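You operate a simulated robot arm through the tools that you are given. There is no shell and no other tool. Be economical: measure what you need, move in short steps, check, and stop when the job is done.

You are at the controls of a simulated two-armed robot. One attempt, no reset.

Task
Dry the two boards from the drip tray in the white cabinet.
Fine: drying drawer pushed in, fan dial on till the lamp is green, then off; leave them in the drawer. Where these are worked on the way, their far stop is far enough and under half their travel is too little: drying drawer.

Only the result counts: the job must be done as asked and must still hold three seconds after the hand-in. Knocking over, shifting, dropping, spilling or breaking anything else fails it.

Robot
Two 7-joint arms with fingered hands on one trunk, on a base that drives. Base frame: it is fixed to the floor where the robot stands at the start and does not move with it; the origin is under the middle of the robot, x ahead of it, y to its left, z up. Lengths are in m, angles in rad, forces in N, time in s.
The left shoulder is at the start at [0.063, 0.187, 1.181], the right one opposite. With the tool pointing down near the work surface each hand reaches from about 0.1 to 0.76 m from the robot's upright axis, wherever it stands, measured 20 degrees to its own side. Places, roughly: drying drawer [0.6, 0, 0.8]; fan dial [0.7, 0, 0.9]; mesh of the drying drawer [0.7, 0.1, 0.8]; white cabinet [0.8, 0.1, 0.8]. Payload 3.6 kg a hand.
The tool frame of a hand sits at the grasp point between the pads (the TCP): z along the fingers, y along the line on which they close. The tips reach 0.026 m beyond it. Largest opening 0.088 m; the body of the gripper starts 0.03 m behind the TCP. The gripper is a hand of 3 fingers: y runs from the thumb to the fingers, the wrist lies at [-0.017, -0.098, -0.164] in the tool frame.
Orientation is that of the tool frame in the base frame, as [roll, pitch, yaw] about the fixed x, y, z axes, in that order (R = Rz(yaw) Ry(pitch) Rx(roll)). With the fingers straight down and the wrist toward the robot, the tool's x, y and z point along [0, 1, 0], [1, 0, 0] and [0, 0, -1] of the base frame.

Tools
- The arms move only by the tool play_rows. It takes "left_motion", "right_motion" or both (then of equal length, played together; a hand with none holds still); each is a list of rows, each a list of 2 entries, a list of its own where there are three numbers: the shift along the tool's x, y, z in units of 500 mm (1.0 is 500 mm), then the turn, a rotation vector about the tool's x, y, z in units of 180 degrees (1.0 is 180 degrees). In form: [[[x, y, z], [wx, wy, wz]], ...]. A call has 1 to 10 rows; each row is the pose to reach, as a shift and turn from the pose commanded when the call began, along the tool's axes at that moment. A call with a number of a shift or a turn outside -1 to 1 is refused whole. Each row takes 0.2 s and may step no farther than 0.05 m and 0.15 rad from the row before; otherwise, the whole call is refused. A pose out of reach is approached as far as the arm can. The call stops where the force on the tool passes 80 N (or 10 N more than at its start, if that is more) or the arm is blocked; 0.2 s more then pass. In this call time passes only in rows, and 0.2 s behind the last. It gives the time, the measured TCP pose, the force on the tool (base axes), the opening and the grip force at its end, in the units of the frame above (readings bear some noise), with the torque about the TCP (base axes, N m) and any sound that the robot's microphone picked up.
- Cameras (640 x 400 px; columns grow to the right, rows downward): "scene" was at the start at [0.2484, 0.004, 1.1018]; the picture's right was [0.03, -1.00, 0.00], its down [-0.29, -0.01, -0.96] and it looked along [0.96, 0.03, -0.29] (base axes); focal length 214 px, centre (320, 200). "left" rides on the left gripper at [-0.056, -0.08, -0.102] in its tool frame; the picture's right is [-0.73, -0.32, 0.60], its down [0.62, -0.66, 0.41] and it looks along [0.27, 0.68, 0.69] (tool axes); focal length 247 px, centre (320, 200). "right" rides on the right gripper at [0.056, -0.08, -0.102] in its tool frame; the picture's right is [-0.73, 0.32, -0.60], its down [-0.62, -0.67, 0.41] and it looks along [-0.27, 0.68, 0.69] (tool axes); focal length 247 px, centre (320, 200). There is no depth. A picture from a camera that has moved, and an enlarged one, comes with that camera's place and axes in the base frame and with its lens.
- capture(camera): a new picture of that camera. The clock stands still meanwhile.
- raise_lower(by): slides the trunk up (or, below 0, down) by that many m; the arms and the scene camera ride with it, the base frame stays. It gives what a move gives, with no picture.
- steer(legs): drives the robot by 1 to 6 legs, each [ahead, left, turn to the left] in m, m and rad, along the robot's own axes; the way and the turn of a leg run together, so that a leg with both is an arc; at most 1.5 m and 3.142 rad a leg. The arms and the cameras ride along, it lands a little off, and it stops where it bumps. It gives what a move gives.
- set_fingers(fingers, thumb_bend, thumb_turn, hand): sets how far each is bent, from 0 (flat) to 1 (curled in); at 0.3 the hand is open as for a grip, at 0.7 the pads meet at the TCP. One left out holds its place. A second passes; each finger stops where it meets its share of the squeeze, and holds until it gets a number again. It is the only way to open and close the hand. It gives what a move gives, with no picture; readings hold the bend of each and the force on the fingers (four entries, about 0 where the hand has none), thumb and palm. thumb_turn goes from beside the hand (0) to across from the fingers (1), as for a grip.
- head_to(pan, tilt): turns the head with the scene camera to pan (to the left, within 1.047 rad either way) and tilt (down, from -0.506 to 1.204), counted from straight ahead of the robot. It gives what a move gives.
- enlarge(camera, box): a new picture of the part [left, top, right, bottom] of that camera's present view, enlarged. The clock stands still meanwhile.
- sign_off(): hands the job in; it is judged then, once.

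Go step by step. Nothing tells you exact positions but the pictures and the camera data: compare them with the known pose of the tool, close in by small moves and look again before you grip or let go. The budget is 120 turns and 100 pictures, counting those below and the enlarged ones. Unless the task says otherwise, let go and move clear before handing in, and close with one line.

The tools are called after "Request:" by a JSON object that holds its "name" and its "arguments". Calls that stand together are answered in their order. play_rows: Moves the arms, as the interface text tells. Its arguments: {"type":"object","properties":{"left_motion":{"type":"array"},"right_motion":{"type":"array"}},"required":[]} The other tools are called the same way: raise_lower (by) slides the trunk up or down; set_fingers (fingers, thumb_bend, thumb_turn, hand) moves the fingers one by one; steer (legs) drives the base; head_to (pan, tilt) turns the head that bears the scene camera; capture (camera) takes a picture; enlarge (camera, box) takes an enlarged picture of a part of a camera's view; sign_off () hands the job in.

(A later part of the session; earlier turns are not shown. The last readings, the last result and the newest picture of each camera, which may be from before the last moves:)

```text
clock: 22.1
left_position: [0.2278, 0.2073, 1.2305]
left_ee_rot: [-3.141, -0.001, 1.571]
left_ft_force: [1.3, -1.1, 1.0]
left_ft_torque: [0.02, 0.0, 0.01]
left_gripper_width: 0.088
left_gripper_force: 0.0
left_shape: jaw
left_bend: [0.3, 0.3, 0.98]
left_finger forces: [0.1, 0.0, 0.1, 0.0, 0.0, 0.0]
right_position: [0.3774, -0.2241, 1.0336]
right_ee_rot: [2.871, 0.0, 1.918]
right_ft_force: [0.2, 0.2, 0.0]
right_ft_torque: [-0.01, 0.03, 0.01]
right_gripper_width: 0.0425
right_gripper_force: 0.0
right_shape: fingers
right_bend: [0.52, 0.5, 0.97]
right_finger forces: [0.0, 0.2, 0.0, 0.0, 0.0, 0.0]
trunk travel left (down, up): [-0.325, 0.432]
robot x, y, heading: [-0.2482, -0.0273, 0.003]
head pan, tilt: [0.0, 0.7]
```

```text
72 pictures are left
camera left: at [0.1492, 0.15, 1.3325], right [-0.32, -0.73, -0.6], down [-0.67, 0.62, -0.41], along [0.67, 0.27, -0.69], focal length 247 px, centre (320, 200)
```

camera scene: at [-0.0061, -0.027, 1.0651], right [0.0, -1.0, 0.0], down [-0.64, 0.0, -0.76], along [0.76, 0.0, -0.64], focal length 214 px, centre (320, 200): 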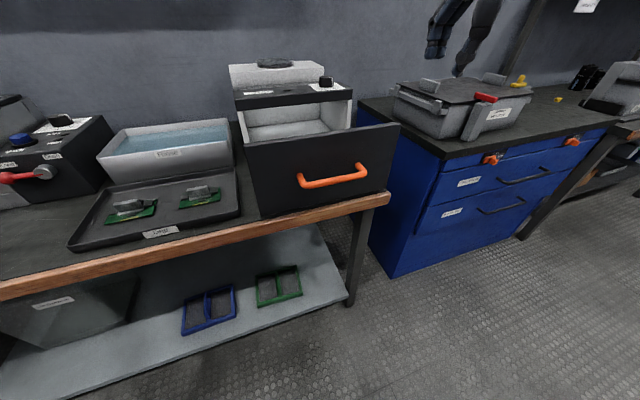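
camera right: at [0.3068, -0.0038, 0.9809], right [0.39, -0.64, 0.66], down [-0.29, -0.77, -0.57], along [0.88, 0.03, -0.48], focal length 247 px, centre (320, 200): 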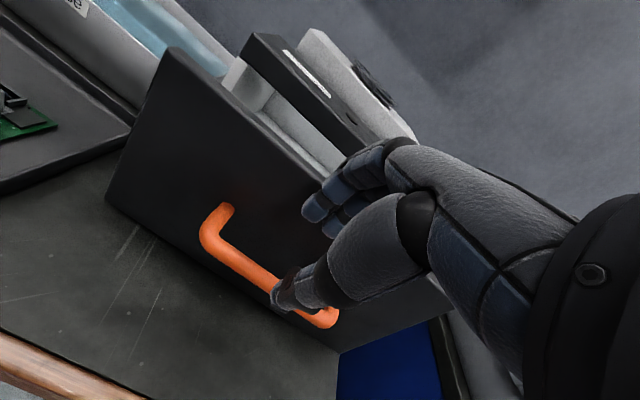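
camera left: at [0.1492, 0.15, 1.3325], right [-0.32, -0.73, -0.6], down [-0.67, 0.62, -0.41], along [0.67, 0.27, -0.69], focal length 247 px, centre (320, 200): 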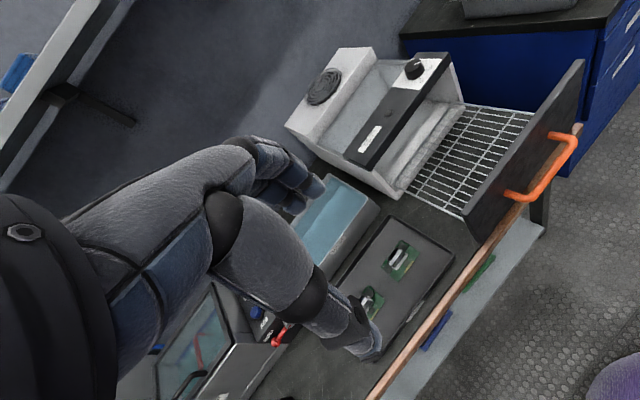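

The drawer is fully open and its mesh is exposed. I'll drive a bit closer and move the left hand above the right-hand board with the yaw matched to its fin.

Request:
{"name": "steer", "arguments": {"legs": [[0.12, 0.0, 0]]}}

Request:
{"name": "play_rows", "arguments": {"left_motion": [[[0.012, 0.012, 0.08], [0, 0, -0.012]], [[0.025, 0.025, 0.16], [0, 0, -0.024]], [[0.037, 0.037, 0.24], [0, 0, -0.036]], [[0.05, 0.05, 0.32], [0, 0, -0.048]], [[0.062, 0.062, 0.4], [0, 0, -0.06]], [[0.075, 0.075, 0.48], [0, 0, -0.072]], [[0.087, 0.087, 0.56], [0, 0, -0.084]], [[0.098, 0.098, 0.64], [0, 0, -0.104]]]}}

Request:
{"name": "head_to", "arguments": {"pan": 0.4, "tilt": 0.75}}

Request:
{"name": "capture", "arguments": {"camera": "scene"}}

Request:
{"name": "capture", "arguments": {"camera": "left"}}

```text
clock: 23.4
left_position: [0.3494, 0.2072, 1.2286]
left_ee_rot: [-3.139, -0.001, 1.572]
left_ft_force: [0.1, -0.5, 0.1]
left_ft_torque: [-0.01, 0.03, 0.05]
left_gripper_width: 0.0875
left_gripper_force: 0.1
left_shape: jaw
left_bend: [0.3, 0.3, 0.98]
left_finger forces: [0.0, 0.0, 0.0, 0.0, 0.0, 0.0]
right_position: [0.4983, -0.2246, 1.0313]
right_ee_rot: [2.873, -0.001, 1.915]
right_ft_force: [-0.1, 0.4, -0.3]
right_ft_torque: [0.01, 0.04, -0.02]
right_gripper_width: 0.0422
right_gripper_force: 0.0
right_shape: fingers
right_bend: [0.52, 0.5, 0.97]
right_finger forces: [0.0, 0.0, 0.0, 0.0, 0.1, 0.1]
trunk travel left (down, up): [-0.325, 0.432]
robot x, y, heading: [-0.1302, -0.0229, -0.003]
head pan, tilt: [0.0, 0.7]
```

```text
clock: 25.2
left_position: [0.3935, 0.2563, 0.911]
left_ee_rot: [3.141, 0.0, 1.899]
left_ft_force: [0.6, -0.6, -0.1]
left_ft_torque: [0.01, 0.01, -0.03]
left_gripper_width: 0.0879
left_gripper_force: 0.1
left_shape: jaw
left_bend: [0.3, 0.3, 0.98]
left_finger forces: [0.0, 0.0, 0.1, 0.0, 0.0, 0.0]
right_position: [0.4964, -0.2237, 1.0328]
right_ee_rot: [2.87, 0.0, 1.919]
right_ft_force: [0.6, 0.7, -0.9]
right_ft_torque: [0.01, 0.03, 0.03]
right_gripper_width: 0.042
right_gripper_force: 0.2
right_shape: fingers
right_bend: [0.52, 0.5, 0.97]
right_finger forces: [0.0, 0.1, 0.1, 0.0, 0.0, 0.1]
trunk travel left (down, up): [-0.325, 0.432]
robot x, y, heading: [-0.1271, -0.0257, -0.002]
head pan, tilt: [0.0, 0.7]
```

```text
clock: 26.1
left_position: [0.3945, 0.2565, 0.913]
left_ee_rot: [-3.141, 0.0, 1.899]
left_ft_force: [0.3, 0.4, 0.0]
left_ft_torque: [-0.02, 0.01, 0.03]
left_gripper_width: 0.0877
left_gripper_force: 0.1
left_shape: jaw
left_bend: [0.3, 0.3, 0.98]
left_finger forces: [0.0, 0.0, 0.0, 0.0, 0.0, 0.0]
right_position: [0.4976, -0.2233, 1.0329]
right_ee_rot: [2.872, 0.001, 1.919]
right_ft_force: [-0.1, 0.1, 0.4]
right_ft_torque: [0.01, -0.02, -0.01]
right_gripper_width: 0.0422
right_gripper_force: 0.0
right_shape: fingers
right_bend: [0.52, 0.5, 0.97]
right_finger forces: [0.0, 0.1, 0.1, 0.0, 0.0, 0.0]
trunk travel left (down, up): [-0.325, 0.432]
robot x, y, heading: [-0.1312, -0.0275, -0.001]
head pan, tilt: [0.4, 0.75]
```

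```text
71 pictures are left
camera scene: at [0.1037, 0.0053, 1.0609], right [0.39, -0.92, 0.0], down [-0.63, -0.26, -0.73], along [0.67, 0.28, -0.68], focal length 214 px, centre (320, 200)
```

scene: 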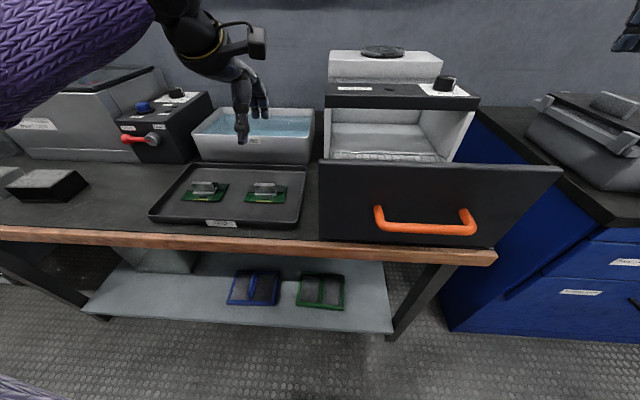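

```text
70 pictures are left
camera left: at [0.3376, 0.1757, 1.0143], right [-0.07, -0.8, -0.6], down [-0.83, 0.38, -0.41], along [0.55, 0.47, -0.69], focal length 247 px, centre (320, 200)
```

left: 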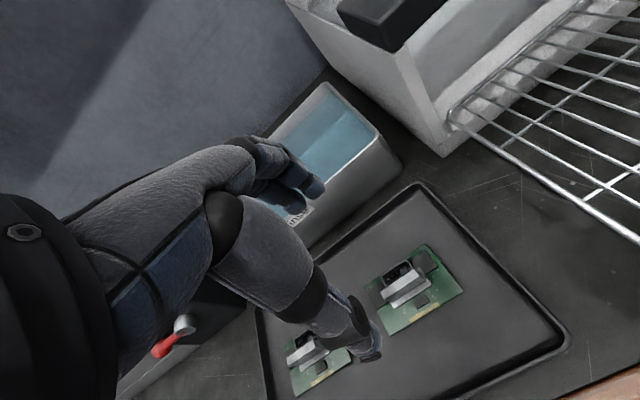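

I'll zoom both cameras on the board for a more exact fin position.

Request:
{"name": "enlarge", "arguments": {"camera": "left", "box": [280, 220, 480, 400]}}

Request:
{"name": "enlarge", "arguments": {"camera": "scene", "box": [150, 60, 350, 240]}}

```text
2.22 times, centred on (380, 310) of left
camera zoom: at [0.3376, 0.1757, 1.0143], right [-0.07, -0.8, -0.6], down [-0.83, 0.38, -0.41], along [0.55, 0.47, -0.69], focal length 549 px, centre (187, -44)
```

zoom: 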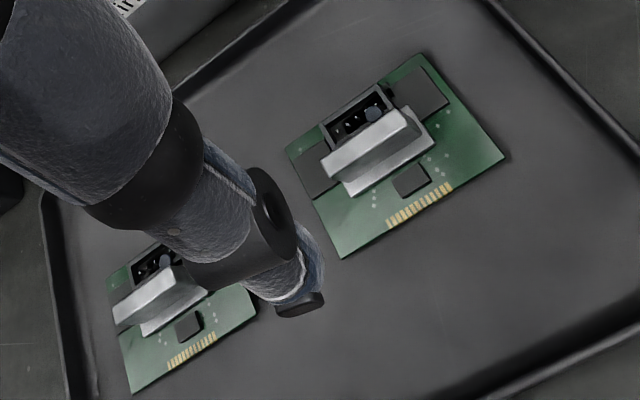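

```text
2.22 times, centred on (250, 150) of scene
camera zoom: at [0.1037, 0.0053, 1.0609], right [0.39, -0.92, 0.0], down [-0.63, -0.26, -0.73], along [0.67, 0.28, -0.68], focal length 477 px, centre (476, 311)
```

zoom: 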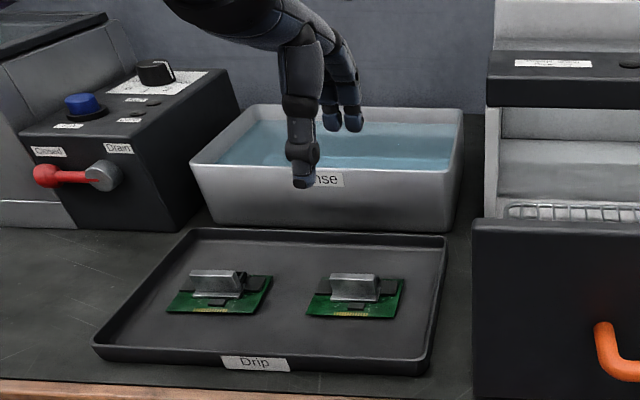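

Fin top is about [0.398,0.260,0.762] at 18.8°, and the board surface is near z 0.734. I'll check the connector height next to the fin before closing on it.

Request:
{"name": "enlarge", "arguments": {"camera": "left", "box": [360, 235, 470, 345]}}

Request:
{"name": "enlarge", "arguments": {"camera": "scene", "box": [235, 170, 305, 215]}}

```text
3.64 times, centred on (415, 290) of left
camera zoom: at [0.3376, 0.1757, 1.0143], right [-0.07, -0.8, -0.6], down [-0.83, 0.38, -0.41], along [0.55, 0.47, -0.69], focal length 898 px, centre (-26, -127)
```

zoom: 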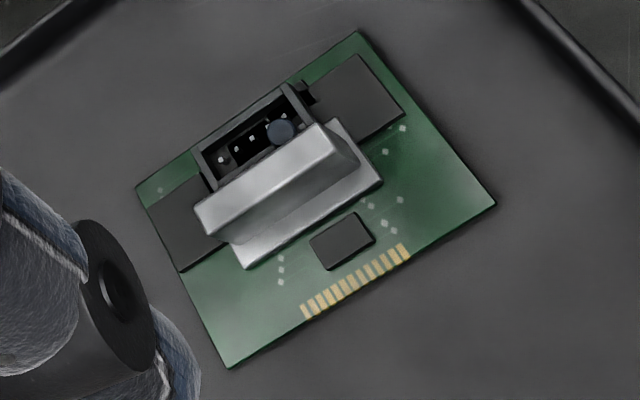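

```text
8.89 times, centred on (270, 192) of scene
camera zoom: at [0.1037, 0.0053, 1.0609], right [0.39, -0.92, 0.0], down [-0.63, -0.26, -0.73], along [0.67, 0.28, -0.68], focal length 1906 px, centre (764, 267)
```

zoom: 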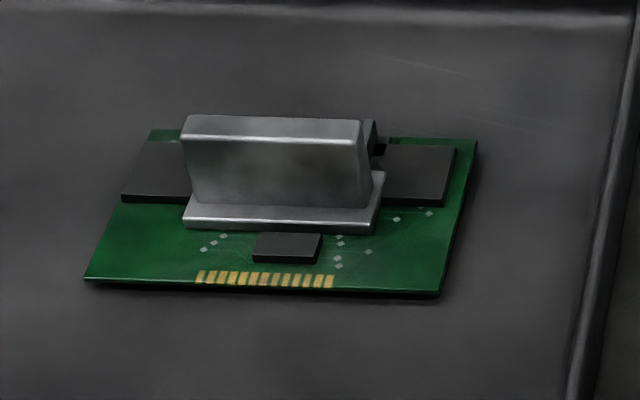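

The connector behind the fin tops out near z 0.747, so I'll keep the fingertips just above that. Descending with TCP z to about 0.776.

Request:
{"name": "play_rows", "arguments": {"left_motion": [[[0.001, 0.003, 0.07], [0, 0, 0]], [[0.002, 0.005, 0.14], [0, 0, 0]], [[0.004, 0.009, 0.21], [0, 0, 0]], [[0.0044, 0.01, 0.25], [0, 0, 0]], [[0.0044, 0.01, 0.272], [0, 0, 0]]]}}

Request:
{"name": "enlarge", "arguments": {"camera": "scene", "box": [200, 130, 320, 230]}}

Request:
{"name": "enlarge", "arguments": {"camera": "left", "box": [220, 130, 440, 350]}}

```text
clock: 27.2
left_position: [0.398, 0.2597, 0.7737]
left_ee_rot: [-3.14, 0.0, 1.896]
left_ft_force: [0.1, 0.4, 0.5]
left_ft_torque: [0.0, 0.02, 0.02]
left_gripper_width: 0.0879
left_gripper_force: 0.0
left_shape: jaw
left_bend: [0.3, 0.3, 0.98]
left_finger forces: [0.1, 0.0, 0.1, 0.1, 0.1, 0.0]
right_position: [0.4963, -0.2235, 1.0334]
right_ee_rot: [2.872, 0.001, 1.919]
right_ft_force: [0.0, 0.3, 0.7]
right_ft_torque: [-0.02, 0.02, 0.01]
right_gripper_width: 0.0425
right_gripper_force: 0.0
right_shape: fingers
right_bend: [0.52, 0.5, 0.97]
right_finger forces: [0.0, 0.0, 0.0, 0.0, 0.0, 0.0]
trunk travel left (down, up): [-0.325, 0.432]
robot x, y, heading: [-0.1293, -0.0323, -0.002]
head pan, tilt: [0.4, 0.75]
```

```text
4.00 times, centred on (260, 180) of scene
camera zoom: at [0.1037, 0.0053, 1.0608], right [0.39, -0.92, 0.0], down [-0.63, -0.26, -0.73], along [0.67, 0.28, -0.68], focal length 858 px, centre (560, 280)
```

zoom: 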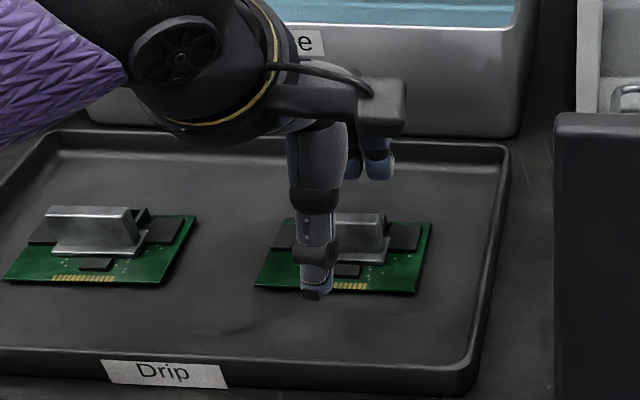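

```text
1.82 times, centred on (330, 240) of left
camera zoom: at [0.3414, 0.1796, 0.8766], right [-0.07, -0.8, -0.6], down [-0.83, 0.38, -0.41], along [0.55, 0.47, -0.69], focal length 449 px, centre (302, 127)
```

zoom: 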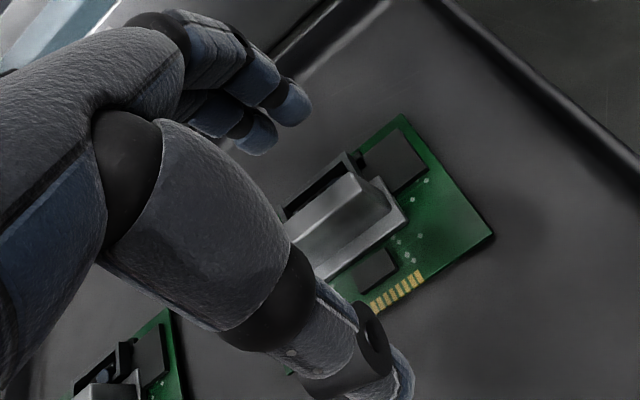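

Aligned, and the open fingers straddle the fin. I'll close.

Request:
{"name": "set_fingers", "arguments": {"hand": "left", "fingers": 0.58, "thumb_bend": 0.58}}

Request:
{"name": "enlarge", "arguments": {"camera": "left", "box": [220, 130, 440, 350]}}

```text
clock: 28.2
left_position: [0.3976, 0.2608, 0.774]
left_ee_rot: [3.141, 0.001, 1.895]
left_ft_force: [-0.1, 0.0, 0.1]
left_ft_torque: [-0.01, -0.02, 0.03]
left_gripper_width: 0.0303
left_gripper_force: 0.1
left_shape: fingers
left_bend: [0.57, 0.57, 0.98]
left_finger forces: [0.0, 0.0, 0.1, 0.0, 0.1, 0.1]
right_position: [0.4967, -0.2237, 1.0327]
right_ee_rot: [2.872, -0.001, 1.917]
right_ft_force: [0.2, -1.0, 0.1]
right_ft_torque: [-0.01, -0.01, 0.01]
right_gripper_width: 0.0423
right_gripper_force: 0.1
right_shape: fingers
right_bend: [0.52, 0.5, 0.97]
right_finger forces: [0.0, 0.0, 0.0, 0.0, 0.0, 0.0]
trunk travel left (down, up): [-0.325, 0.432]
robot x, y, heading: [-0.1287, -0.0272, -0.005]
head pan, tilt: [0.4, 0.75]
```

```text
1.82 times, centred on (330, 240) of left
camera zoom: at [0.3415, 0.1796, 0.8771], right [-0.07, -0.8, -0.6], down [-0.83, 0.38, -0.41], along [0.55, 0.47, -0.69], focal length 449 px, centre (302, 127)
```

zoom: 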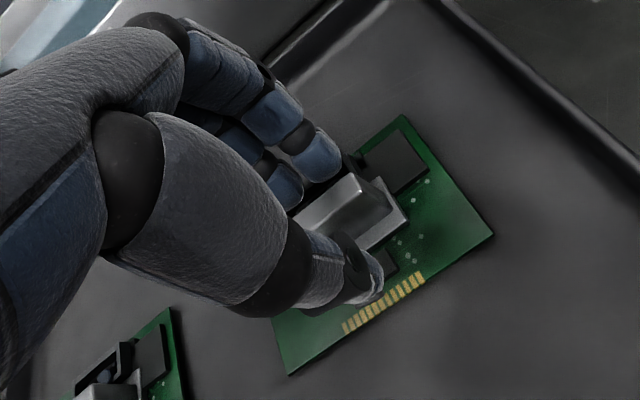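

No contact yet and the fingers clear the connector. I'll close the rest of the way.

Request:
{"name": "set_fingers", "arguments": {"hand": "left", "fingers": 0.72, "thumb_bend": 0.72}}

Request:
{"name": "enlarge", "arguments": {"camera": "left", "box": [220, 130, 440, 350]}}

```text
clock: 29.2
left_position: [0.3976, 0.2603, 0.7737]
left_ee_rot: [-3.141, 0.002, 1.898]
left_ft_force: [-0.3, 0.2, -0.1]
left_ft_torque: [0.01, -0.03, 0.0]
left_gripper_width: 0.0068
left_gripper_force: 6.0
left_shape: fingers
left_bend: [0.68, 0.67, 0.97]
left_finger forces: [4.2, 1.5, 0.0, 0.0, 5.6, 0.0]
right_position: [0.4965, -0.2241, 1.0339]
right_ee_rot: [2.872, -0.001, 1.919]
right_ft_force: [0.5, 0.1, -0.1]
right_ft_torque: [-0.04, -0.01, 0.01]
right_gripper_width: 0.0422
right_gripper_force: 0.0
right_shape: fingers
right_bend: [0.52, 0.5, 0.97]
right_finger forces: [0.0, 0.0, 0.0, 0.0, 0.0, 0.1]
trunk travel left (down, up): [-0.325, 0.432]
robot x, y, heading: [-0.1274, -0.0318, 0.0]
head pan, tilt: [0.4, 0.75]
```

```text
1.82 times, centred on (330, 240) of left
camera zoom: at [0.3415, 0.1797, 0.877], right [-0.07, -0.8, -0.6], down [-0.83, 0.38, -0.41], along [0.55, 0.47, -0.69], focal length 449 px, centre (302, 127)
```

zoom: 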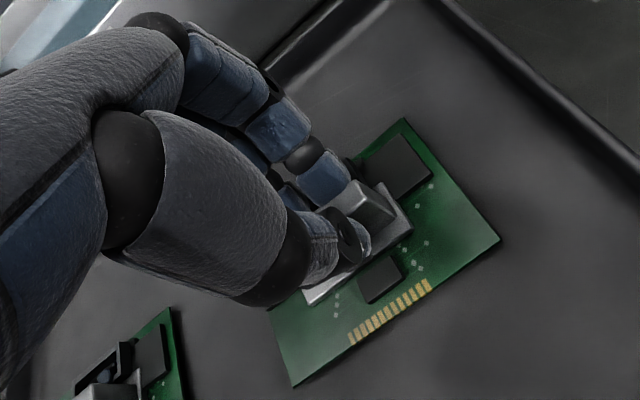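

The grip sits toward the left half of the fin. I'll loosen, shift 8 mm toward its centre and re-close.

Request:
{"name": "set_fingers", "arguments": {"hand": "left", "fingers": 0.6, "thumb_bend": 0.6}}

Request:
{"name": "play_rows", "arguments": {"left_motion": [[[-0.016, 0, 0.002], [0, 0, 0]]]}}

Request:
{"name": "set_fingers", "arguments": {"hand": "left", "fingers": 0.74, "thumb_bend": 0.74}}

Request:
{"name": "play_rows", "arguments": {"left_motion": [[[0, 0, -0.03], [0, 0, 0]], [[0, 0, -0.06], [0, 0, 0]]]}}

Request:
{"name": "enlarge", "arguments": {"camera": "left", "box": [220, 130, 440, 350]}}

Request:
{"name": "enlarge", "arguments": {"camera": "scene", "box": [200, 130, 320, 230]}}

```text
clock: 30.2
left_position: [0.3992, 0.2604, 0.7752]
left_ee_rot: [-3.14, 0.001, 1.896]
left_ft_force: [0.2, 0.1, 0.3]
left_ft_torque: [-0.01, 0.01, -0.02]
left_gripper_width: 0.0223
left_gripper_force: 0.1
left_shape: fingers
left_bend: [0.6, 0.6, 0.97]
left_finger forces: [0.0, 0.1, 0.0, 0.0, 0.1, 0.0]
right_position: [0.496, -0.2232, 1.0323]
right_ee_rot: [2.871, 0.002, 1.916]
right_ft_force: [0.2, 0.5, -0.2]
right_ft_torque: [0.01, -0.03, 0.01]
right_gripper_width: 0.0421
right_gripper_force: 0.2
right_shape: fingers
right_bend: [0.52, 0.5, 0.97]
right_finger forces: [0.0, 0.0, 0.0, 0.0, 0.1, 0.0]
trunk travel left (down, up): [-0.325, 0.432]
robot x, y, heading: [-0.1232, -0.0293, -0.005]
head pan, tilt: [0.4, 0.75]
```

```text
clock: 30.6
left_position: [0.4014, 0.2524, 0.7737]
left_ee_rot: [-3.139, 0.001, 1.897]
left_ft_force: [-0.1, 1.1, 0.0]
left_ft_torque: [0.02, 0.01, 0.01]
left_gripper_width: 0.0224
left_gripper_force: 0.0
left_shape: fingers
left_bend: [0.6, 0.6, 0.97]
left_finger forces: [0.1, 0.0, 0.0, 0.0, 0.0, 0.1]
right_position: [0.4971, -0.2244, 1.0318]
right_ee_rot: [2.871, 0.0, 1.917]
right_ft_force: [0.3, -0.3, -0.1]
right_ft_torque: [-0.02, 0.0, 0.01]
right_gripper_width: 0.0424
right_gripper_force: 0.1
right_shape: fingers
right_bend: [0.52, 0.5, 0.97]
right_finger forces: [0.0, 0.0, 0.0, 0.0, 0.0, 0.0]
trunk travel left (down, up): [-0.325, 0.432]
robot x, y, heading: [-0.1253, -0.027, -0.0]
head pan, tilt: [0.4, 0.75]
```

```text
clock: 31.6
left_position: [0.4015, 0.2525, 0.7728]
left_ee_rot: [-3.139, -0.001, 1.899]
left_ft_force: [-0.5, 1.0, -0.6]
left_ft_torque: [-0.01, 0.01, -0.03]
left_gripper_width: 0.0063
left_gripper_force: 8.6
left_shape: fingers
left_bend: [0.68, 0.67, 0.97]
left_finger forces: [6.5, 2.3, 0.0, 0.0, 8.7, 0.0]
right_position: [0.497, -0.2237, 1.0326]
right_ee_rot: [2.872, 0.001, 1.919]
right_ft_force: [-0.4, 0.1, -0.6]
right_ft_torque: [-0.01, -0.02, 0.03]
right_gripper_width: 0.042
right_gripper_force: 0.0
right_shape: fingers
right_bend: [0.52, 0.5, 0.97]
right_finger forces: [0.0, 0.0, 0.0, 0.1, 0.1, 0.1]
trunk travel left (down, up): [-0.325, 0.432]
robot x, y, heading: [-0.1282, -0.0256, -0.001]
head pan, tilt: [0.4, 0.75]
```

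```text
clock: 32.2
left_position: [0.4026, 0.2519, 0.8036]
left_ee_rot: [-3.138, 0.0, 1.899]
left_ft_force: [-1.2, -0.5, -0.7]
left_ft_torque: [0.02, 0.02, 0.01]
left_gripper_width: 0.0062
left_gripper_force: 8.4
left_shape: fingers
left_bend: [0.72, 0.67, 0.97]
left_finger forces: [6.5, 2.1, 0.1, 0.0, 8.7, 0.0]
right_position: [0.4975, -0.2241, 1.0326]
right_ee_rot: [2.872, -0.001, 1.918]
right_ft_force: [-0.3, 0.0, 0.6]
right_ft_torque: [0.01, 0.01, 0.01]
right_gripper_width: 0.0424
right_gripper_force: 0.1
right_shape: fingers
right_bend: [0.52, 0.5, 0.97]
right_finger forces: [0.1, 0.1, 0.1, 0.0, 0.0, 0.0]
trunk travel left (down, up): [-0.325, 0.432]
robot x, y, heading: [-0.1258, -0.0266, -0.002]
head pan, tilt: [0.4, 0.75]
```

```text
1.82 times, centred on (330, 240) of left
camera zoom: at [0.3454, 0.1723, 0.9057], right [-0.07, -0.8, -0.6], down [-0.83, 0.38, -0.41], along [0.55, 0.47, -0.69], focal length 449 px, centre (302, 127)
```

zoom: 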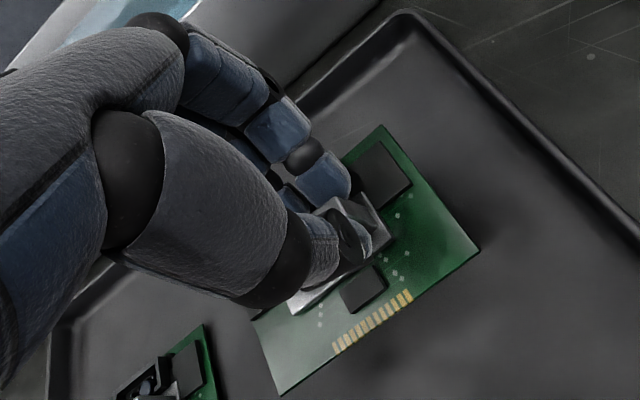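

```text
4.00 times, centred on (260, 180) of scene
camera zoom: at [0.1037, 0.0053, 1.0608], right [0.39, -0.92, 0.0], down [-0.63, -0.26, -0.73], along [0.67, 0.28, -0.68], focal length 858 px, centre (560, 280)
```

zoom: 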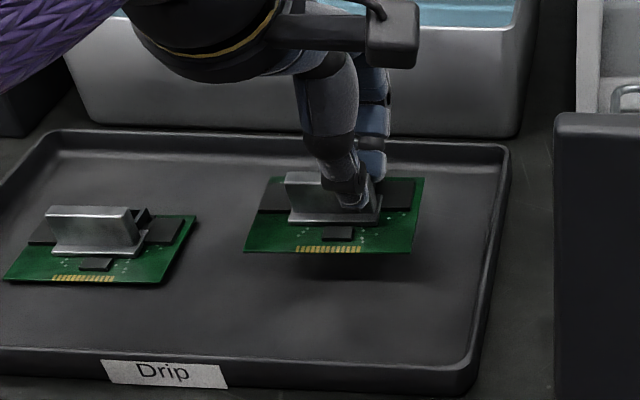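

The board is lifted and level. I'll raise it high and look at the mesh from above.

Request:
{"name": "play_rows", "arguments": {"left_motion": [[[0, 0, -0.07], [0, 0, 0]], [[0, 0, -0.14], [0, 0, 0]], [[0, 0, -0.21], [0, 0, 0]], [[0, 0, -0.28], [0, 0, 0]], [[0, 0, -0.35], [0, 0, 0]], [[0, 0, -0.42], [0, 0, 0]]]}}

Request:
{"name": "capture", "arguments": {"camera": "left"}}

Request:
{"name": "capture", "arguments": {"camera": "right"}}

Request:
{"name": "head_to", "arguments": {"pan": 0.1, "tilt": 0.7}}

Request:
{"name": "capture", "arguments": {"camera": "scene"}}

```text
clock: 33.6
left_position: [0.4019, 0.2497, 1.0127]
left_ee_rot: [-3.14, -0.003, 1.898]
left_ft_force: [-0.3, 0.2, -0.2]
left_ft_torque: [0.01, 0.01, 0.04]
left_gripper_width: 0.0063
left_gripper_force: 8.4
left_shape: fingers
left_bend: [0.72, 0.67, 0.97]
left_finger forces: [6.4, 2.0, 0.0, 0.0, 8.5, 0.1]
right_position: [0.4962, -0.2237, 1.0336]
right_ee_rot: [2.87, 0.001, 1.916]
right_ft_force: [0.5, 1.1, -0.2]
right_ft_torque: [-0.05, 0.01, 0.0]
right_gripper_width: 0.0421
right_gripper_force: 0.0
right_shape: fingers
right_bend: [0.52, 0.5, 0.97]
right_finger forces: [0.0, 0.0, 0.0, 0.1, 0.0, 0.0]
trunk travel left (down, up): [-0.325, 0.432]
robot x, y, heading: [-0.1297, -0.0274, -0.003]
head pan, tilt: [0.4, 0.75]
```

```text
59 pictures are left
camera left: at [0.3449, 0.1708, 1.1162], right [-0.07, -0.8, -0.6], down [-0.83, 0.38, -0.41], along [0.55, 0.47, -0.69], focal length 247 px, centre (320, 200)
```

left: 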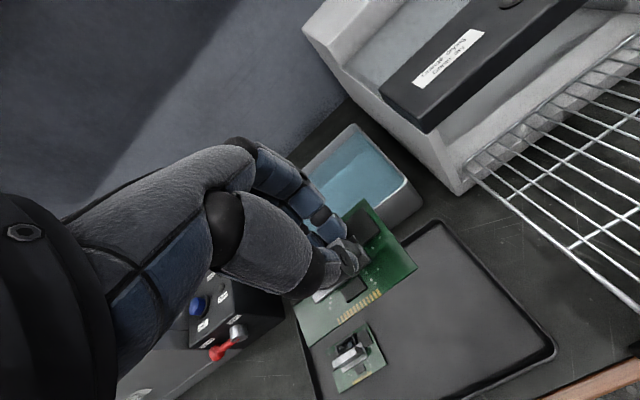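

```text
58 pictures are left
camera right: at [0.3802, -0.2068, 1.1095], right [0.39, -0.64, 0.66], down [-0.29, -0.77, -0.57], along [0.88, 0.03, -0.48], focal length 247 px, centre (320, 200)
```

right: 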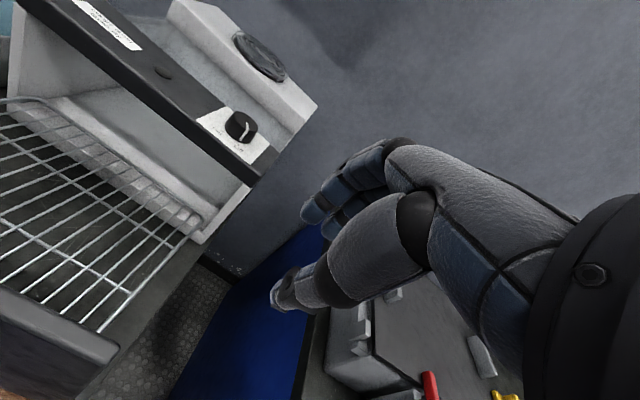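

```text
clock: 34.5
left_position: [0.4011, 0.251, 1.0124]
left_ee_rot: [-3.139, 0.0, 1.897]
left_ft_force: [-0.5, 0.1, -0.5]
left_ft_torque: [0.0, -0.02, 0.0]
left_gripper_width: 0.0062
left_gripper_force: 8.6
left_shape: fingers
left_bend: [0.72, 0.67, 0.97]
left_finger forces: [6.7, 2.0, 0.1, 0.1, 8.4, 0.1]
right_position: [0.4964, -0.2237, 1.0326]
right_ee_rot: [2.872, 0.0, 1.917]
right_ft_force: [0.4, 0.3, -0.3]
right_ft_torque: [0.01, 0.02, 0.02]
right_gripper_width: 0.0421
right_gripper_force: 0.0
right_shape: fingers
right_bend: [0.52, 0.5, 0.97]
right_finger forces: [0.0, 0.0, 0.0, 0.0, 0.1, 0.1]
trunk travel left (down, up): [-0.325, 0.432]
robot x, y, heading: [-0.1332, -0.0294, -0.004]
head pan, tilt: [0.099, 0.7]
```

```text
57 pictures are left
camera scene: at [0.1119, -0.0185, 1.0651], right [0.1, -1.0, 0.0], down [-0.64, -0.06, -0.76], along [0.76, 0.08, -0.64], focal length 214 px, centre (320, 200)
```

scene: 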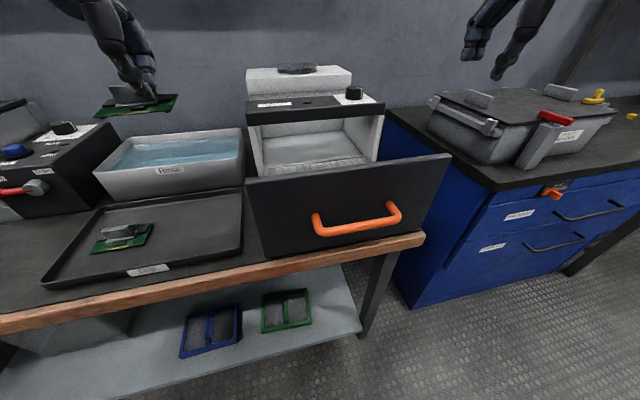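

The mesh is at z about 0.79, with the open part centred near [0.48,0.0]. I'll carry the board over to the right half of the mesh and move the right hand out of the way.

Request:
{"name": "play_rows", "arguments": {"left_motion": [[[-0.08, -0.001, 0], [0, 0, -0.001]], [[-0.16, -0.002, 0], [0, 0, -0.002]], [[-0.24, -0.003, 0], [0, 0, -0.003]], [[-0.32, -0.005, 0], [0, 0, -0.004]], [[-0.4, -0.006, 0], [0, 0, -0.005]], [[-0.48, -0.007, 0], [0, 0, -0.005]], [[-0.56, -0.009, 0.01], [0, 0, -0.006]], [[-0.645, -0.01, 0.02], [0, 0, -0.007]]], "right_motion": [[[-0.03, 0, 0], [0, 0, 0]], [[-0.06, 0, 0], [0, 0, 0]], [[-0.09, 0, 0], [0, 0, 0]], [[-0.12, 0, 0], [0, 0, 0]], [[-0.15, 0, 0], [0, 0, 0]], [[-0.18, 0, 0], [0, 0, 0]], [[-0.21, 0, 0], [0, 0, 0]], [[-0.24, 0, 0], [0, 0, 0]]]}}

Request:
{"name": "capture", "arguments": {"camera": "left"}}

Request:
{"name": "capture", "arguments": {"camera": "right"}}

Request:
{"name": "capture", "arguments": {"camera": "scene"}}

```text
clock: 36.2
left_position: [0.5018, -0.0536, 1.0045]
left_ee_rot: [3.141, 0.001, 1.92]
left_ft_force: [0.5, -0.2, -0.6]
left_ft_torque: [-0.01, 0.0, 0.03]
left_gripper_width: 0.0063
left_gripper_force: 8.0
left_shape: fingers
left_bend: [0.72, 0.67, 0.97]
left_finger forces: [6.5, 2.0, 0.0, 0.0, 8.5, 0.0]
right_position: [0.5361, -0.3377, 1.0334]
right_ee_rot: [2.871, 0.0, 1.916]
right_ft_force: [-0.3, -0.4, -0.6]
right_ft_torque: [-0.01, 0.0, 0.04]
right_gripper_width: 0.0424
right_gripper_force: 0.1
right_shape: fingers
right_bend: [0.52, 0.5, 0.97]
right_finger forces: [0.0, 0.1, 0.0, 0.1, 0.0, 0.0]
trunk travel left (down, up): [-0.325, 0.432]
robot x, y, heading: [-0.1267, -0.028, -0.005]
head pan, tilt: [0.099, 0.7]
```

```text
56 pictures are left
camera left: at [0.4472, -0.1348, 1.1061], right [-0.05, -0.8, -0.6], down [-0.84, 0.36, -0.41], along [0.54, 0.48, -0.69], focal length 247 px, centre (320, 200)
```

left: 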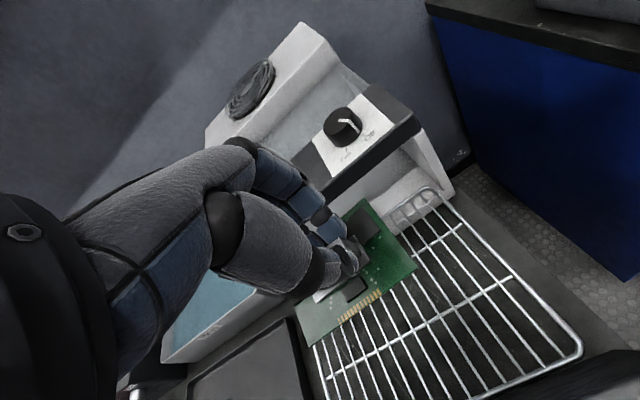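

```text
55 pictures are left
camera right: at [0.4205, -0.3202, 1.1103], right [0.39, -0.64, 0.66], down [-0.29, -0.77, -0.57], along [0.88, 0.03, -0.48], focal length 247 px, centre (320, 200)
```

right: 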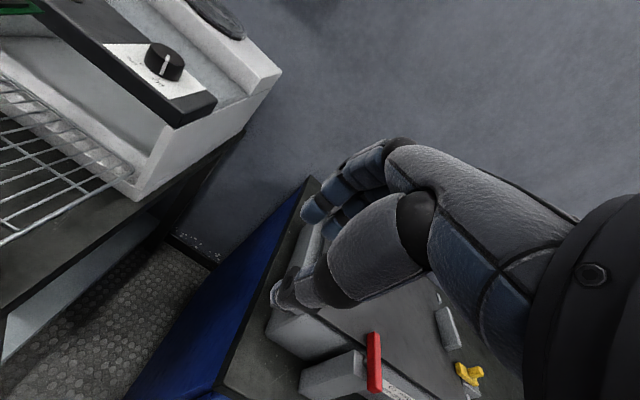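

```text
54 pictures are left
camera scene: at [0.1122, -0.0189, 1.065], right [0.1, -1.0, 0.0], down [-0.64, -0.06, -0.76], along [0.76, 0.08, -0.64], focal length 214 px, centre (320, 200)
```

scene: 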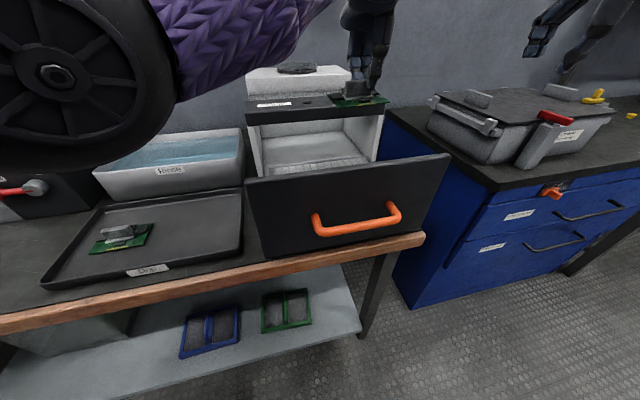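

The board is over the mesh's right half. I'll lower it with a small shift right to just above the mesh.

Request:
{"name": "play_rows", "arguments": {"left_motion": [[[-0.012, 0, 0.075], [0, 0, 0]], [[-0.024, 0, 0.15], [0, 0, 0]], [[-0.036, 0, 0.225], [0, 0, 0]], [[-0.036, 0, 0.3], [0, 0, 0]]]}}

Request:
{"name": "capture", "arguments": {"camera": "left"}}

Request:
{"name": "enlarge", "arguments": {"camera": "scene", "box": [230, 60, 450, 240]}}

```text
clock: 37.2
left_position: [0.5071, -0.0692, 0.8541]
left_ee_rot: [-3.14, 0.0, 1.92]
left_ft_force: [0.2, -0.7, -0.7]
left_ft_torque: [-0.01, -0.01, -0.01]
left_gripper_width: 0.006
left_gripper_force: 7.9
left_shape: fingers
left_bend: [0.72, 0.67, 0.97]
left_finger forces: [6.4, 2.0, 0.0, 0.0, 8.4, 0.0]
right_position: [0.5361, -0.3373, 1.0341]
right_ee_rot: [2.869, 0.002, 1.919]
right_ft_force: [0.3, 0.3, 0.7]
right_ft_torque: [0.0, 0.0, -0.01]
right_gripper_width: 0.0423
right_gripper_force: 0.1
right_shape: fingers
right_bend: [0.52, 0.5, 0.97]
right_finger forces: [0.0, 0.0, 0.0, 0.0, 0.0, 0.0]
trunk travel left (down, up): [-0.325, 0.432]
robot x, y, heading: [-0.1267, -0.0281, -0.002]
head pan, tilt: [0.099, 0.7]
```

```text
53 pictures are left
camera left: at [0.4527, -0.151, 0.9565], right [-0.05, -0.8, -0.6], down [-0.84, 0.36, -0.41], along [0.54, 0.48, -0.69], focal length 247 px, centre (320, 200)
```

left: 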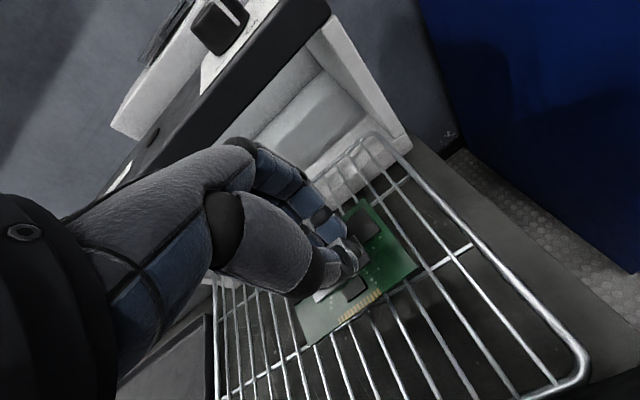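

```text
2.22 times, centred on (340, 150) of scene
camera zoom: at [0.112, -0.0186, 1.0651], right [0.1, -1.0, 0.0], down [-0.64, -0.06, -0.76], along [0.76, 0.07, -0.64], focal length 477 px, centre (276, 311)
```

zoom: 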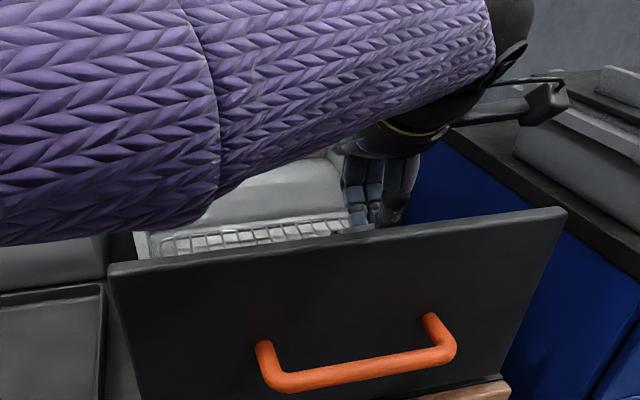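

I'll step down in small increments, watching the force for contact.

Request:
{"name": "play_rows", "arguments": {"left_motion": [[[0, 0, 0.012], [0, 0, 0]], [[0, 0, 0.024], [0, 0, 0]]]}}

Request:
{"name": "enlarge", "arguments": {"camera": "left", "box": [240, 160, 480, 340]}}

```text
clock: 37.9
left_position: [0.5073, -0.0705, 0.8405]
left_ee_rot: [-3.141, -0.001, 1.919]
left_ft_force: [0.0, 0.3, -1.7]
left_ft_torque: [0.04, 0.02, 0.03]
left_gripper_width: 0.006
left_gripper_force: 8.0
left_shape: fingers
left_bend: [0.72, 0.67, 0.97]
left_finger forces: [6.3, 2.0, 0.0, 0.0, 8.4, 0.0]
right_position: [0.5359, -0.3373, 1.0337]
right_ee_rot: [2.871, 0.001, 1.917]
right_ft_force: [0.3, -0.4, -0.3]
right_ft_torque: [0.02, -0.01, 0.03]
right_gripper_width: 0.0426
right_gripper_force: 0.0
right_shape: fingers
right_bend: [0.52, 0.5, 0.97]
right_finger forces: [0.0, 0.1, 0.0, 0.0, 0.0, 0.0]
trunk travel left (down, up): [-0.325, 0.432]
robot x, y, heading: [-0.127, -0.027, 0.001]
head pan, tilt: [0.099, 0.7]
```

```text
2.22 times, centred on (360, 250) of left
camera zoom: at [0.4529, -0.152, 0.9438], right [-0.05, -0.8, -0.6], down [-0.84, 0.36, -0.41], along [0.54, 0.48, -0.69], focal length 549 px, centre (231, 89)
```

zoom: 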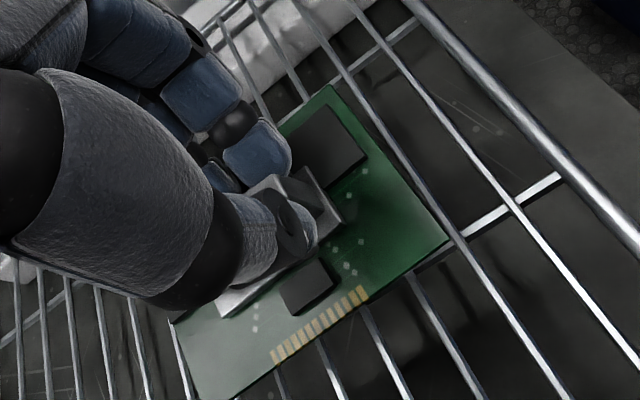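

Request:
{"name": "play_rows", "arguments": {"left_motion": [[[0, 0, 0.01], [0, 0, 0]]]}}

Request:
{"name": "enlarge", "arguments": {"camera": "left", "box": [240, 160, 480, 340]}}

```text
clock: 38.2
left_position: [0.5069, -0.0702, 0.8369]
left_ee_rot: [3.141, 0.001, 1.919]
left_ft_force: [-0.1, -0.1, -1.4]
left_ft_torque: [-0.01, 0.01, 0.01]
left_gripper_width: 0.0062
left_gripper_force: 8.1
left_shape: fingers
left_bend: [0.72, 0.67, 0.97]
left_finger forces: [6.4, 2.0, 0.0, 0.0, 8.4, 0.0]
right_position: [0.5345, -0.3373, 1.034]
right_ee_rot: [2.871, 0.001, 1.918]
right_ft_force: [-0.4, -0.4, 0.3]
right_ft_torque: [0.0, 0.0, -0.04]
right_gripper_width: 0.0423
right_gripper_force: 0.0
right_shape: fingers
right_bend: [0.52, 0.5, 0.97]
right_finger forces: [0.0, 0.1, 0.0, 0.0, 0.0, 0.0]
trunk travel left (down, up): [-0.325, 0.432]
robot x, y, heading: [-0.1242, -0.0244, 0.0]
head pan, tilt: [0.099, 0.7]
```

```text
2.22 times, centred on (360, 250) of left
camera zoom: at [0.4527, -0.1526, 0.9392], right [-0.05, -0.8, -0.6], down [-0.84, 0.36, -0.41], along [0.54, 0.48, -0.69], focal length 549 px, centre (231, 89)
```

zoom: 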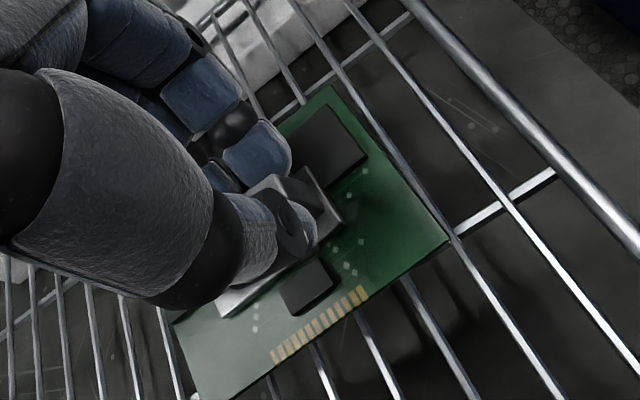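

Request:
{"name": "play_rows", "arguments": {"left_motion": [[[0, 0, 0.01], [0, 0, 0]]]}}

Request:
{"name": "play_rows", "arguments": {"left_motion": [[[0, 0, 0.008], [0, 0, 0]]]}}

Request:
{"name": "enlarge", "arguments": {"camera": "left", "box": [240, 160, 480, 340]}}

```text
clock: 38.6
left_position: [0.5078, -0.0727, 0.8303]
left_ee_rot: [-3.141, 0.0, 1.919]
left_ft_force: [0.1, 0.1, -0.7]
left_ft_torque: [-0.02, -0.04, 0.03]
left_gripper_width: 0.006
left_gripper_force: 8.4
left_shape: fingers
left_bend: [0.72, 0.67, 0.97]
left_finger forces: [6.3, 2.0, 0.0, 0.0, 8.4, 0.1]
right_position: [0.5371, -0.3361, 1.0346]
right_ee_rot: [2.871, 0.0, 1.916]
right_ft_force: [-0.5, -0.9, 0.0]
right_ft_torque: [0.0, -0.03, 0.03]
right_gripper_width: 0.0424
right_gripper_force: 0.0
right_shape: fingers
right_bend: [0.52, 0.5, 0.97]
right_finger forces: [0.1, 0.0, 0.1, 0.0, 0.0, 0.0]
trunk travel left (down, up): [-0.325, 0.432]
robot x, y, heading: [-0.125, -0.0271, -0.001]
head pan, tilt: [0.099, 0.7]
```

```text
clock: 39.0
left_position: [0.5056, -0.0714, 0.8265]
left_ee_rot: [-3.141, 0.001, 1.92]
left_ft_force: [0.0, 0.1, 0.8]
left_ft_torque: [-0.01, 0.04, 0.02]
left_gripper_width: 0.0061
left_gripper_force: 8.6
left_shape: fingers
left_bend: [0.72, 0.67, 0.97]
left_finger forces: [6.3, 2.0, 0.0, 0.0, 8.5, 0.1]
right_position: [0.5364, -0.3375, 1.0341]
right_ee_rot: [2.873, -0.001, 1.916]
right_ft_force: [0.1, 0.8, 0.1]
right_ft_torque: [0.05, 0.02, 0.01]
right_gripper_width: 0.0422
right_gripper_force: 0.0
right_shape: fingers
right_bend: [0.52, 0.5, 0.97]
right_finger forces: [0.0, 0.0, 0.0, 0.0, 0.1, 0.0]
trunk travel left (down, up): [-0.325, 0.432]
robot x, y, heading: [-0.1314, -0.0255, 0.002]
head pan, tilt: [0.099, 0.7]
```

```text
2.22 times, centred on (360, 250) of left
camera zoom: at [0.4515, -0.1526, 0.9295], right [-0.05, -0.8, -0.6], down [-0.84, 0.36, -0.41], along [0.54, 0.48, -0.69], focal length 549 px, centre (231, 89)
```

zoom: 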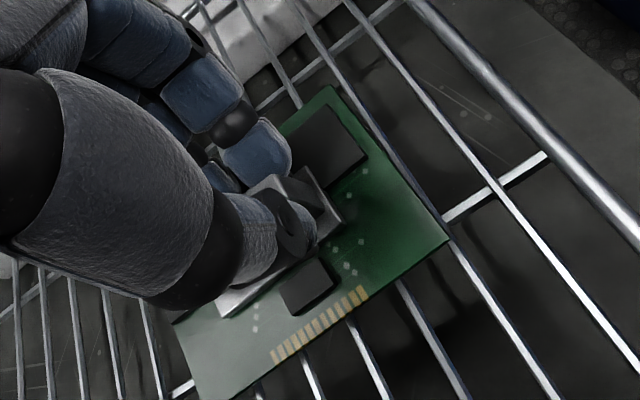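

Two-view check puts the rim at z about 0.785, so the board should be almost touching. One more small step.

Request:
{"name": "play_rows", "arguments": {"left_motion": [[[0, 0, 0.007], [0, 0, 0]]]}}

```text
clock: 39.5
left_position: [0.5076, -0.0711, 0.8249]
left_ee_rot: [3.141, -0.001, 1.92]
left_ft_force: [0.1, -0.2, 0.9]
left_ft_torque: [-0.04, 0.0, 0.02]
left_gripper_width: 0.006
left_gripper_force: 8.2
left_shape: fingers
left_bend: [0.72, 0.67, 0.97]
left_finger forces: [6.6, 2.1, 0.1, 0.0, 8.3, 0.0]
right_position: [0.5371, -0.336, 1.0327]
right_ee_rot: [2.871, 0.001, 1.916]
right_ft_force: [-0.2, -0.1, 0.2]
right_ft_torque: [-0.02, 0.0, 0.0]
right_gripper_width: 0.0423
right_gripper_force: 0.0
right_shape: fingers
right_bend: [0.52, 0.5, 0.97]
right_finger forces: [0.1, 0.0, 0.0, 0.1, 0.0, 0.1]
trunk travel left (down, up): [-0.325, 0.432]
robot x, y, heading: [-0.1266, -0.0301, -0.007]
head pan, tilt: [0.099, 0.7]
```

Request:
{"name": "play_rows", "arguments": {"left_motion": [[[0, 0, 0.008], [0, 0, 0]]]}}

Request:
{"name": "enlarge", "arguments": {"camera": "left", "box": [240, 160, 480, 340]}}

```text
clock: 39.9
left_position: [0.5068, -0.0718, 0.8205]
left_ee_rot: [3.139, 0.003, 1.917]
left_ft_force: [1.2, -1.1, 4.8]
left_ft_torque: [-0.05, 0.03, 0.03]
left_gripper_width: 0.006
left_gripper_force: 9.6
left_shape: fingers
left_bend: [0.72, 0.68, 0.97]
left_finger forces: [6.9, 2.3, 0.0, 0.0, 9.4, 0.0]
right_position: [0.5361, -0.3368, 1.0347]
right_ee_rot: [2.869, 0.001, 1.918]
right_ft_force: [-0.5, -0.4, -0.4]
right_ft_torque: [-0.01, 0.01, 0.02]
right_gripper_width: 0.0421
right_gripper_force: 0.1
right_shape: fingers
right_bend: [0.52, 0.5, 0.97]
right_finger forces: [0.0, 0.1, 0.1, 0.1, 0.1, 0.0]
trunk travel left (down, up): [-0.325, 0.432]
robot x, y, heading: [-0.1275, -0.0273, 0.003]
head pan, tilt: [0.099, 0.7]
```

```text
2.22 times, centred on (360, 250) of left
camera zoom: at [0.4509, -0.153, 0.9238], right [-0.05, -0.8, -0.6], down [-0.84, 0.36, -0.41], along [0.55, 0.48, -0.69], focal length 549 px, centre (231, 89)
```

zoom: 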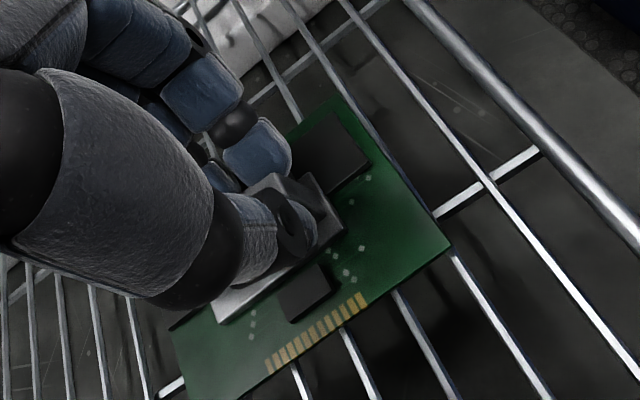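

Contact at about 5 N, so the board is resting on the mesh. I'll release it gently and lift off.

Request:
{"name": "play_rows", "arguments": {"left_motion": [[[0, 0, -0.002], [0, 0, 0]]]}}

Request:
{"name": "set_fingers", "arguments": {"hand": "left", "fingers": 0.55, "thumb_bend": 0.55}}

Request:
{"name": "play_rows", "arguments": {"left_motion": [[[0, 0, -0.04], [0, 0, 0]], [[0, 0, -0.1], [0, 0, 0]], [[0, 0, -0.19], [0, 0, 0]], [[0, 0, -0.28], [0, 0, 0]], [[0, 0, -0.37], [0, 0, 0]]]}}

Request:
{"name": "capture", "arguments": {"camera": "left"}}

```text
clock: 40.2
left_position: [0.5075, -0.0713, 0.8218]
left_ee_rot: [-3.141, 0.001, 1.918]
left_ft_force: [-0.1, -1.7, 3.5]
left_ft_torque: [-0.06, 0.05, 0.01]
left_gripper_width: 0.0058
left_gripper_force: 9.0
left_shape: fingers
left_bend: [0.72, 0.68, 0.97]
left_finger forces: [6.8, 2.1, 0.1, 0.1, 9.5, 0.0]
right_position: [0.5365, -0.3374, 1.0343]
right_ee_rot: [2.87, 0.001, 1.916]
right_ft_force: [0.1, 0.2, 0.1]
right_ft_torque: [-0.01, 0.01, -0.01]
right_gripper_width: 0.0423
right_gripper_force: 0.0
right_shape: fingers
right_bend: [0.52, 0.5, 0.97]
right_finger forces: [0.0, 0.0, 0.0, 0.0, 0.0, 0.0]
trunk travel left (down, up): [-0.325, 0.432]
robot x, y, heading: [-0.1255, -0.0243, -0.004]
head pan, tilt: [0.099, 0.7]
```

```text
clock: 41.2
left_position: [0.5075, -0.0704, 0.8206]
left_ee_rot: [-3.14, -0.001, 1.919]
left_ft_force: [0.0, -0.1, 0.4]
left_ft_torque: [-0.01, 0.03, 0.0]
left_gripper_width: 0.0334
left_gripper_force: 0.1
left_shape: fingers
left_bend: [0.55, 0.55, 0.97]
left_finger forces: [0.0, 0.0, 0.1, 0.1, 0.0, 0.0]
right_position: [0.5362, -0.3368, 1.0344]
right_ee_rot: [2.87, 0.0, 1.916]
right_ft_force: [-0.3, 0.0, -0.6]
right_ft_torque: [-0.01, 0.02, -0.02]
right_gripper_width: 0.0425
right_gripper_force: 0.0
right_shape: fingers
right_bend: [0.52, 0.5, 0.97]
right_finger forces: [0.0, 0.0, 0.0, 0.0, 0.0, 0.1]
trunk travel left (down, up): [-0.325, 0.432]
robot x, y, heading: [-0.1255, -0.0281, -0.004]
head pan, tilt: [0.099, 0.7]
```

```text
clock: 42.5
left_position: [0.5059, -0.0721, 1.0052]
left_ee_rot: [-3.14, 0.0, 1.92]
left_ft_force: [0.3, 0.1, -0.3]
left_ft_torque: [-0.01, 0.0, 0.02]
left_gripper_width: 0.0333
left_gripper_force: 0.1
left_shape: fingers
left_bend: [0.55, 0.55, 0.97]
left_finger forces: [0.0, 0.1, 0.0, 0.1, 0.1, 0.0]
right_position: [0.5376, -0.3372, 1.0338]
right_ee_rot: [2.871, 0.0, 1.916]
right_ft_force: [-0.2, -0.3, 1.1]
right_ft_torque: [-0.02, 0.02, -0.01]
right_gripper_width: 0.0423
right_gripper_force: 0.1
right_shape: fingers
right_bend: [0.52, 0.5, 0.97]
right_finger forces: [0.0, 0.0, 0.0, 0.1, 0.0, 0.1]
trunk travel left (down, up): [-0.325, 0.432]
robot x, y, heading: [-0.1256, -0.0264, 0.003]
head pan, tilt: [0.099, 0.7]
```

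```text
47 pictures are left
camera left: at [0.4514, -0.1533, 1.1085], right [-0.05, -0.8, -0.6], down [-0.84, 0.36, -0.41], along [0.54, 0.48, -0.69], focal length 247 px, centre (320, 200)
```

left: 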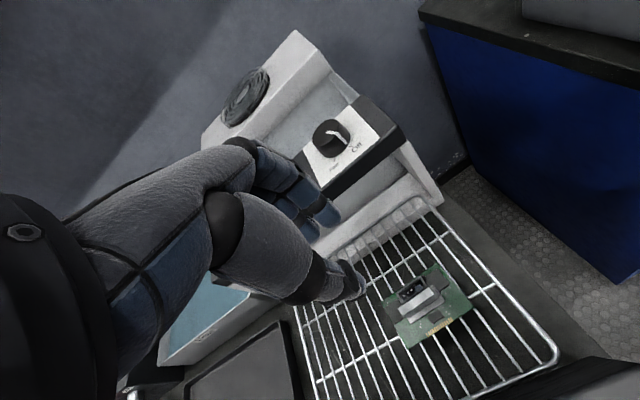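

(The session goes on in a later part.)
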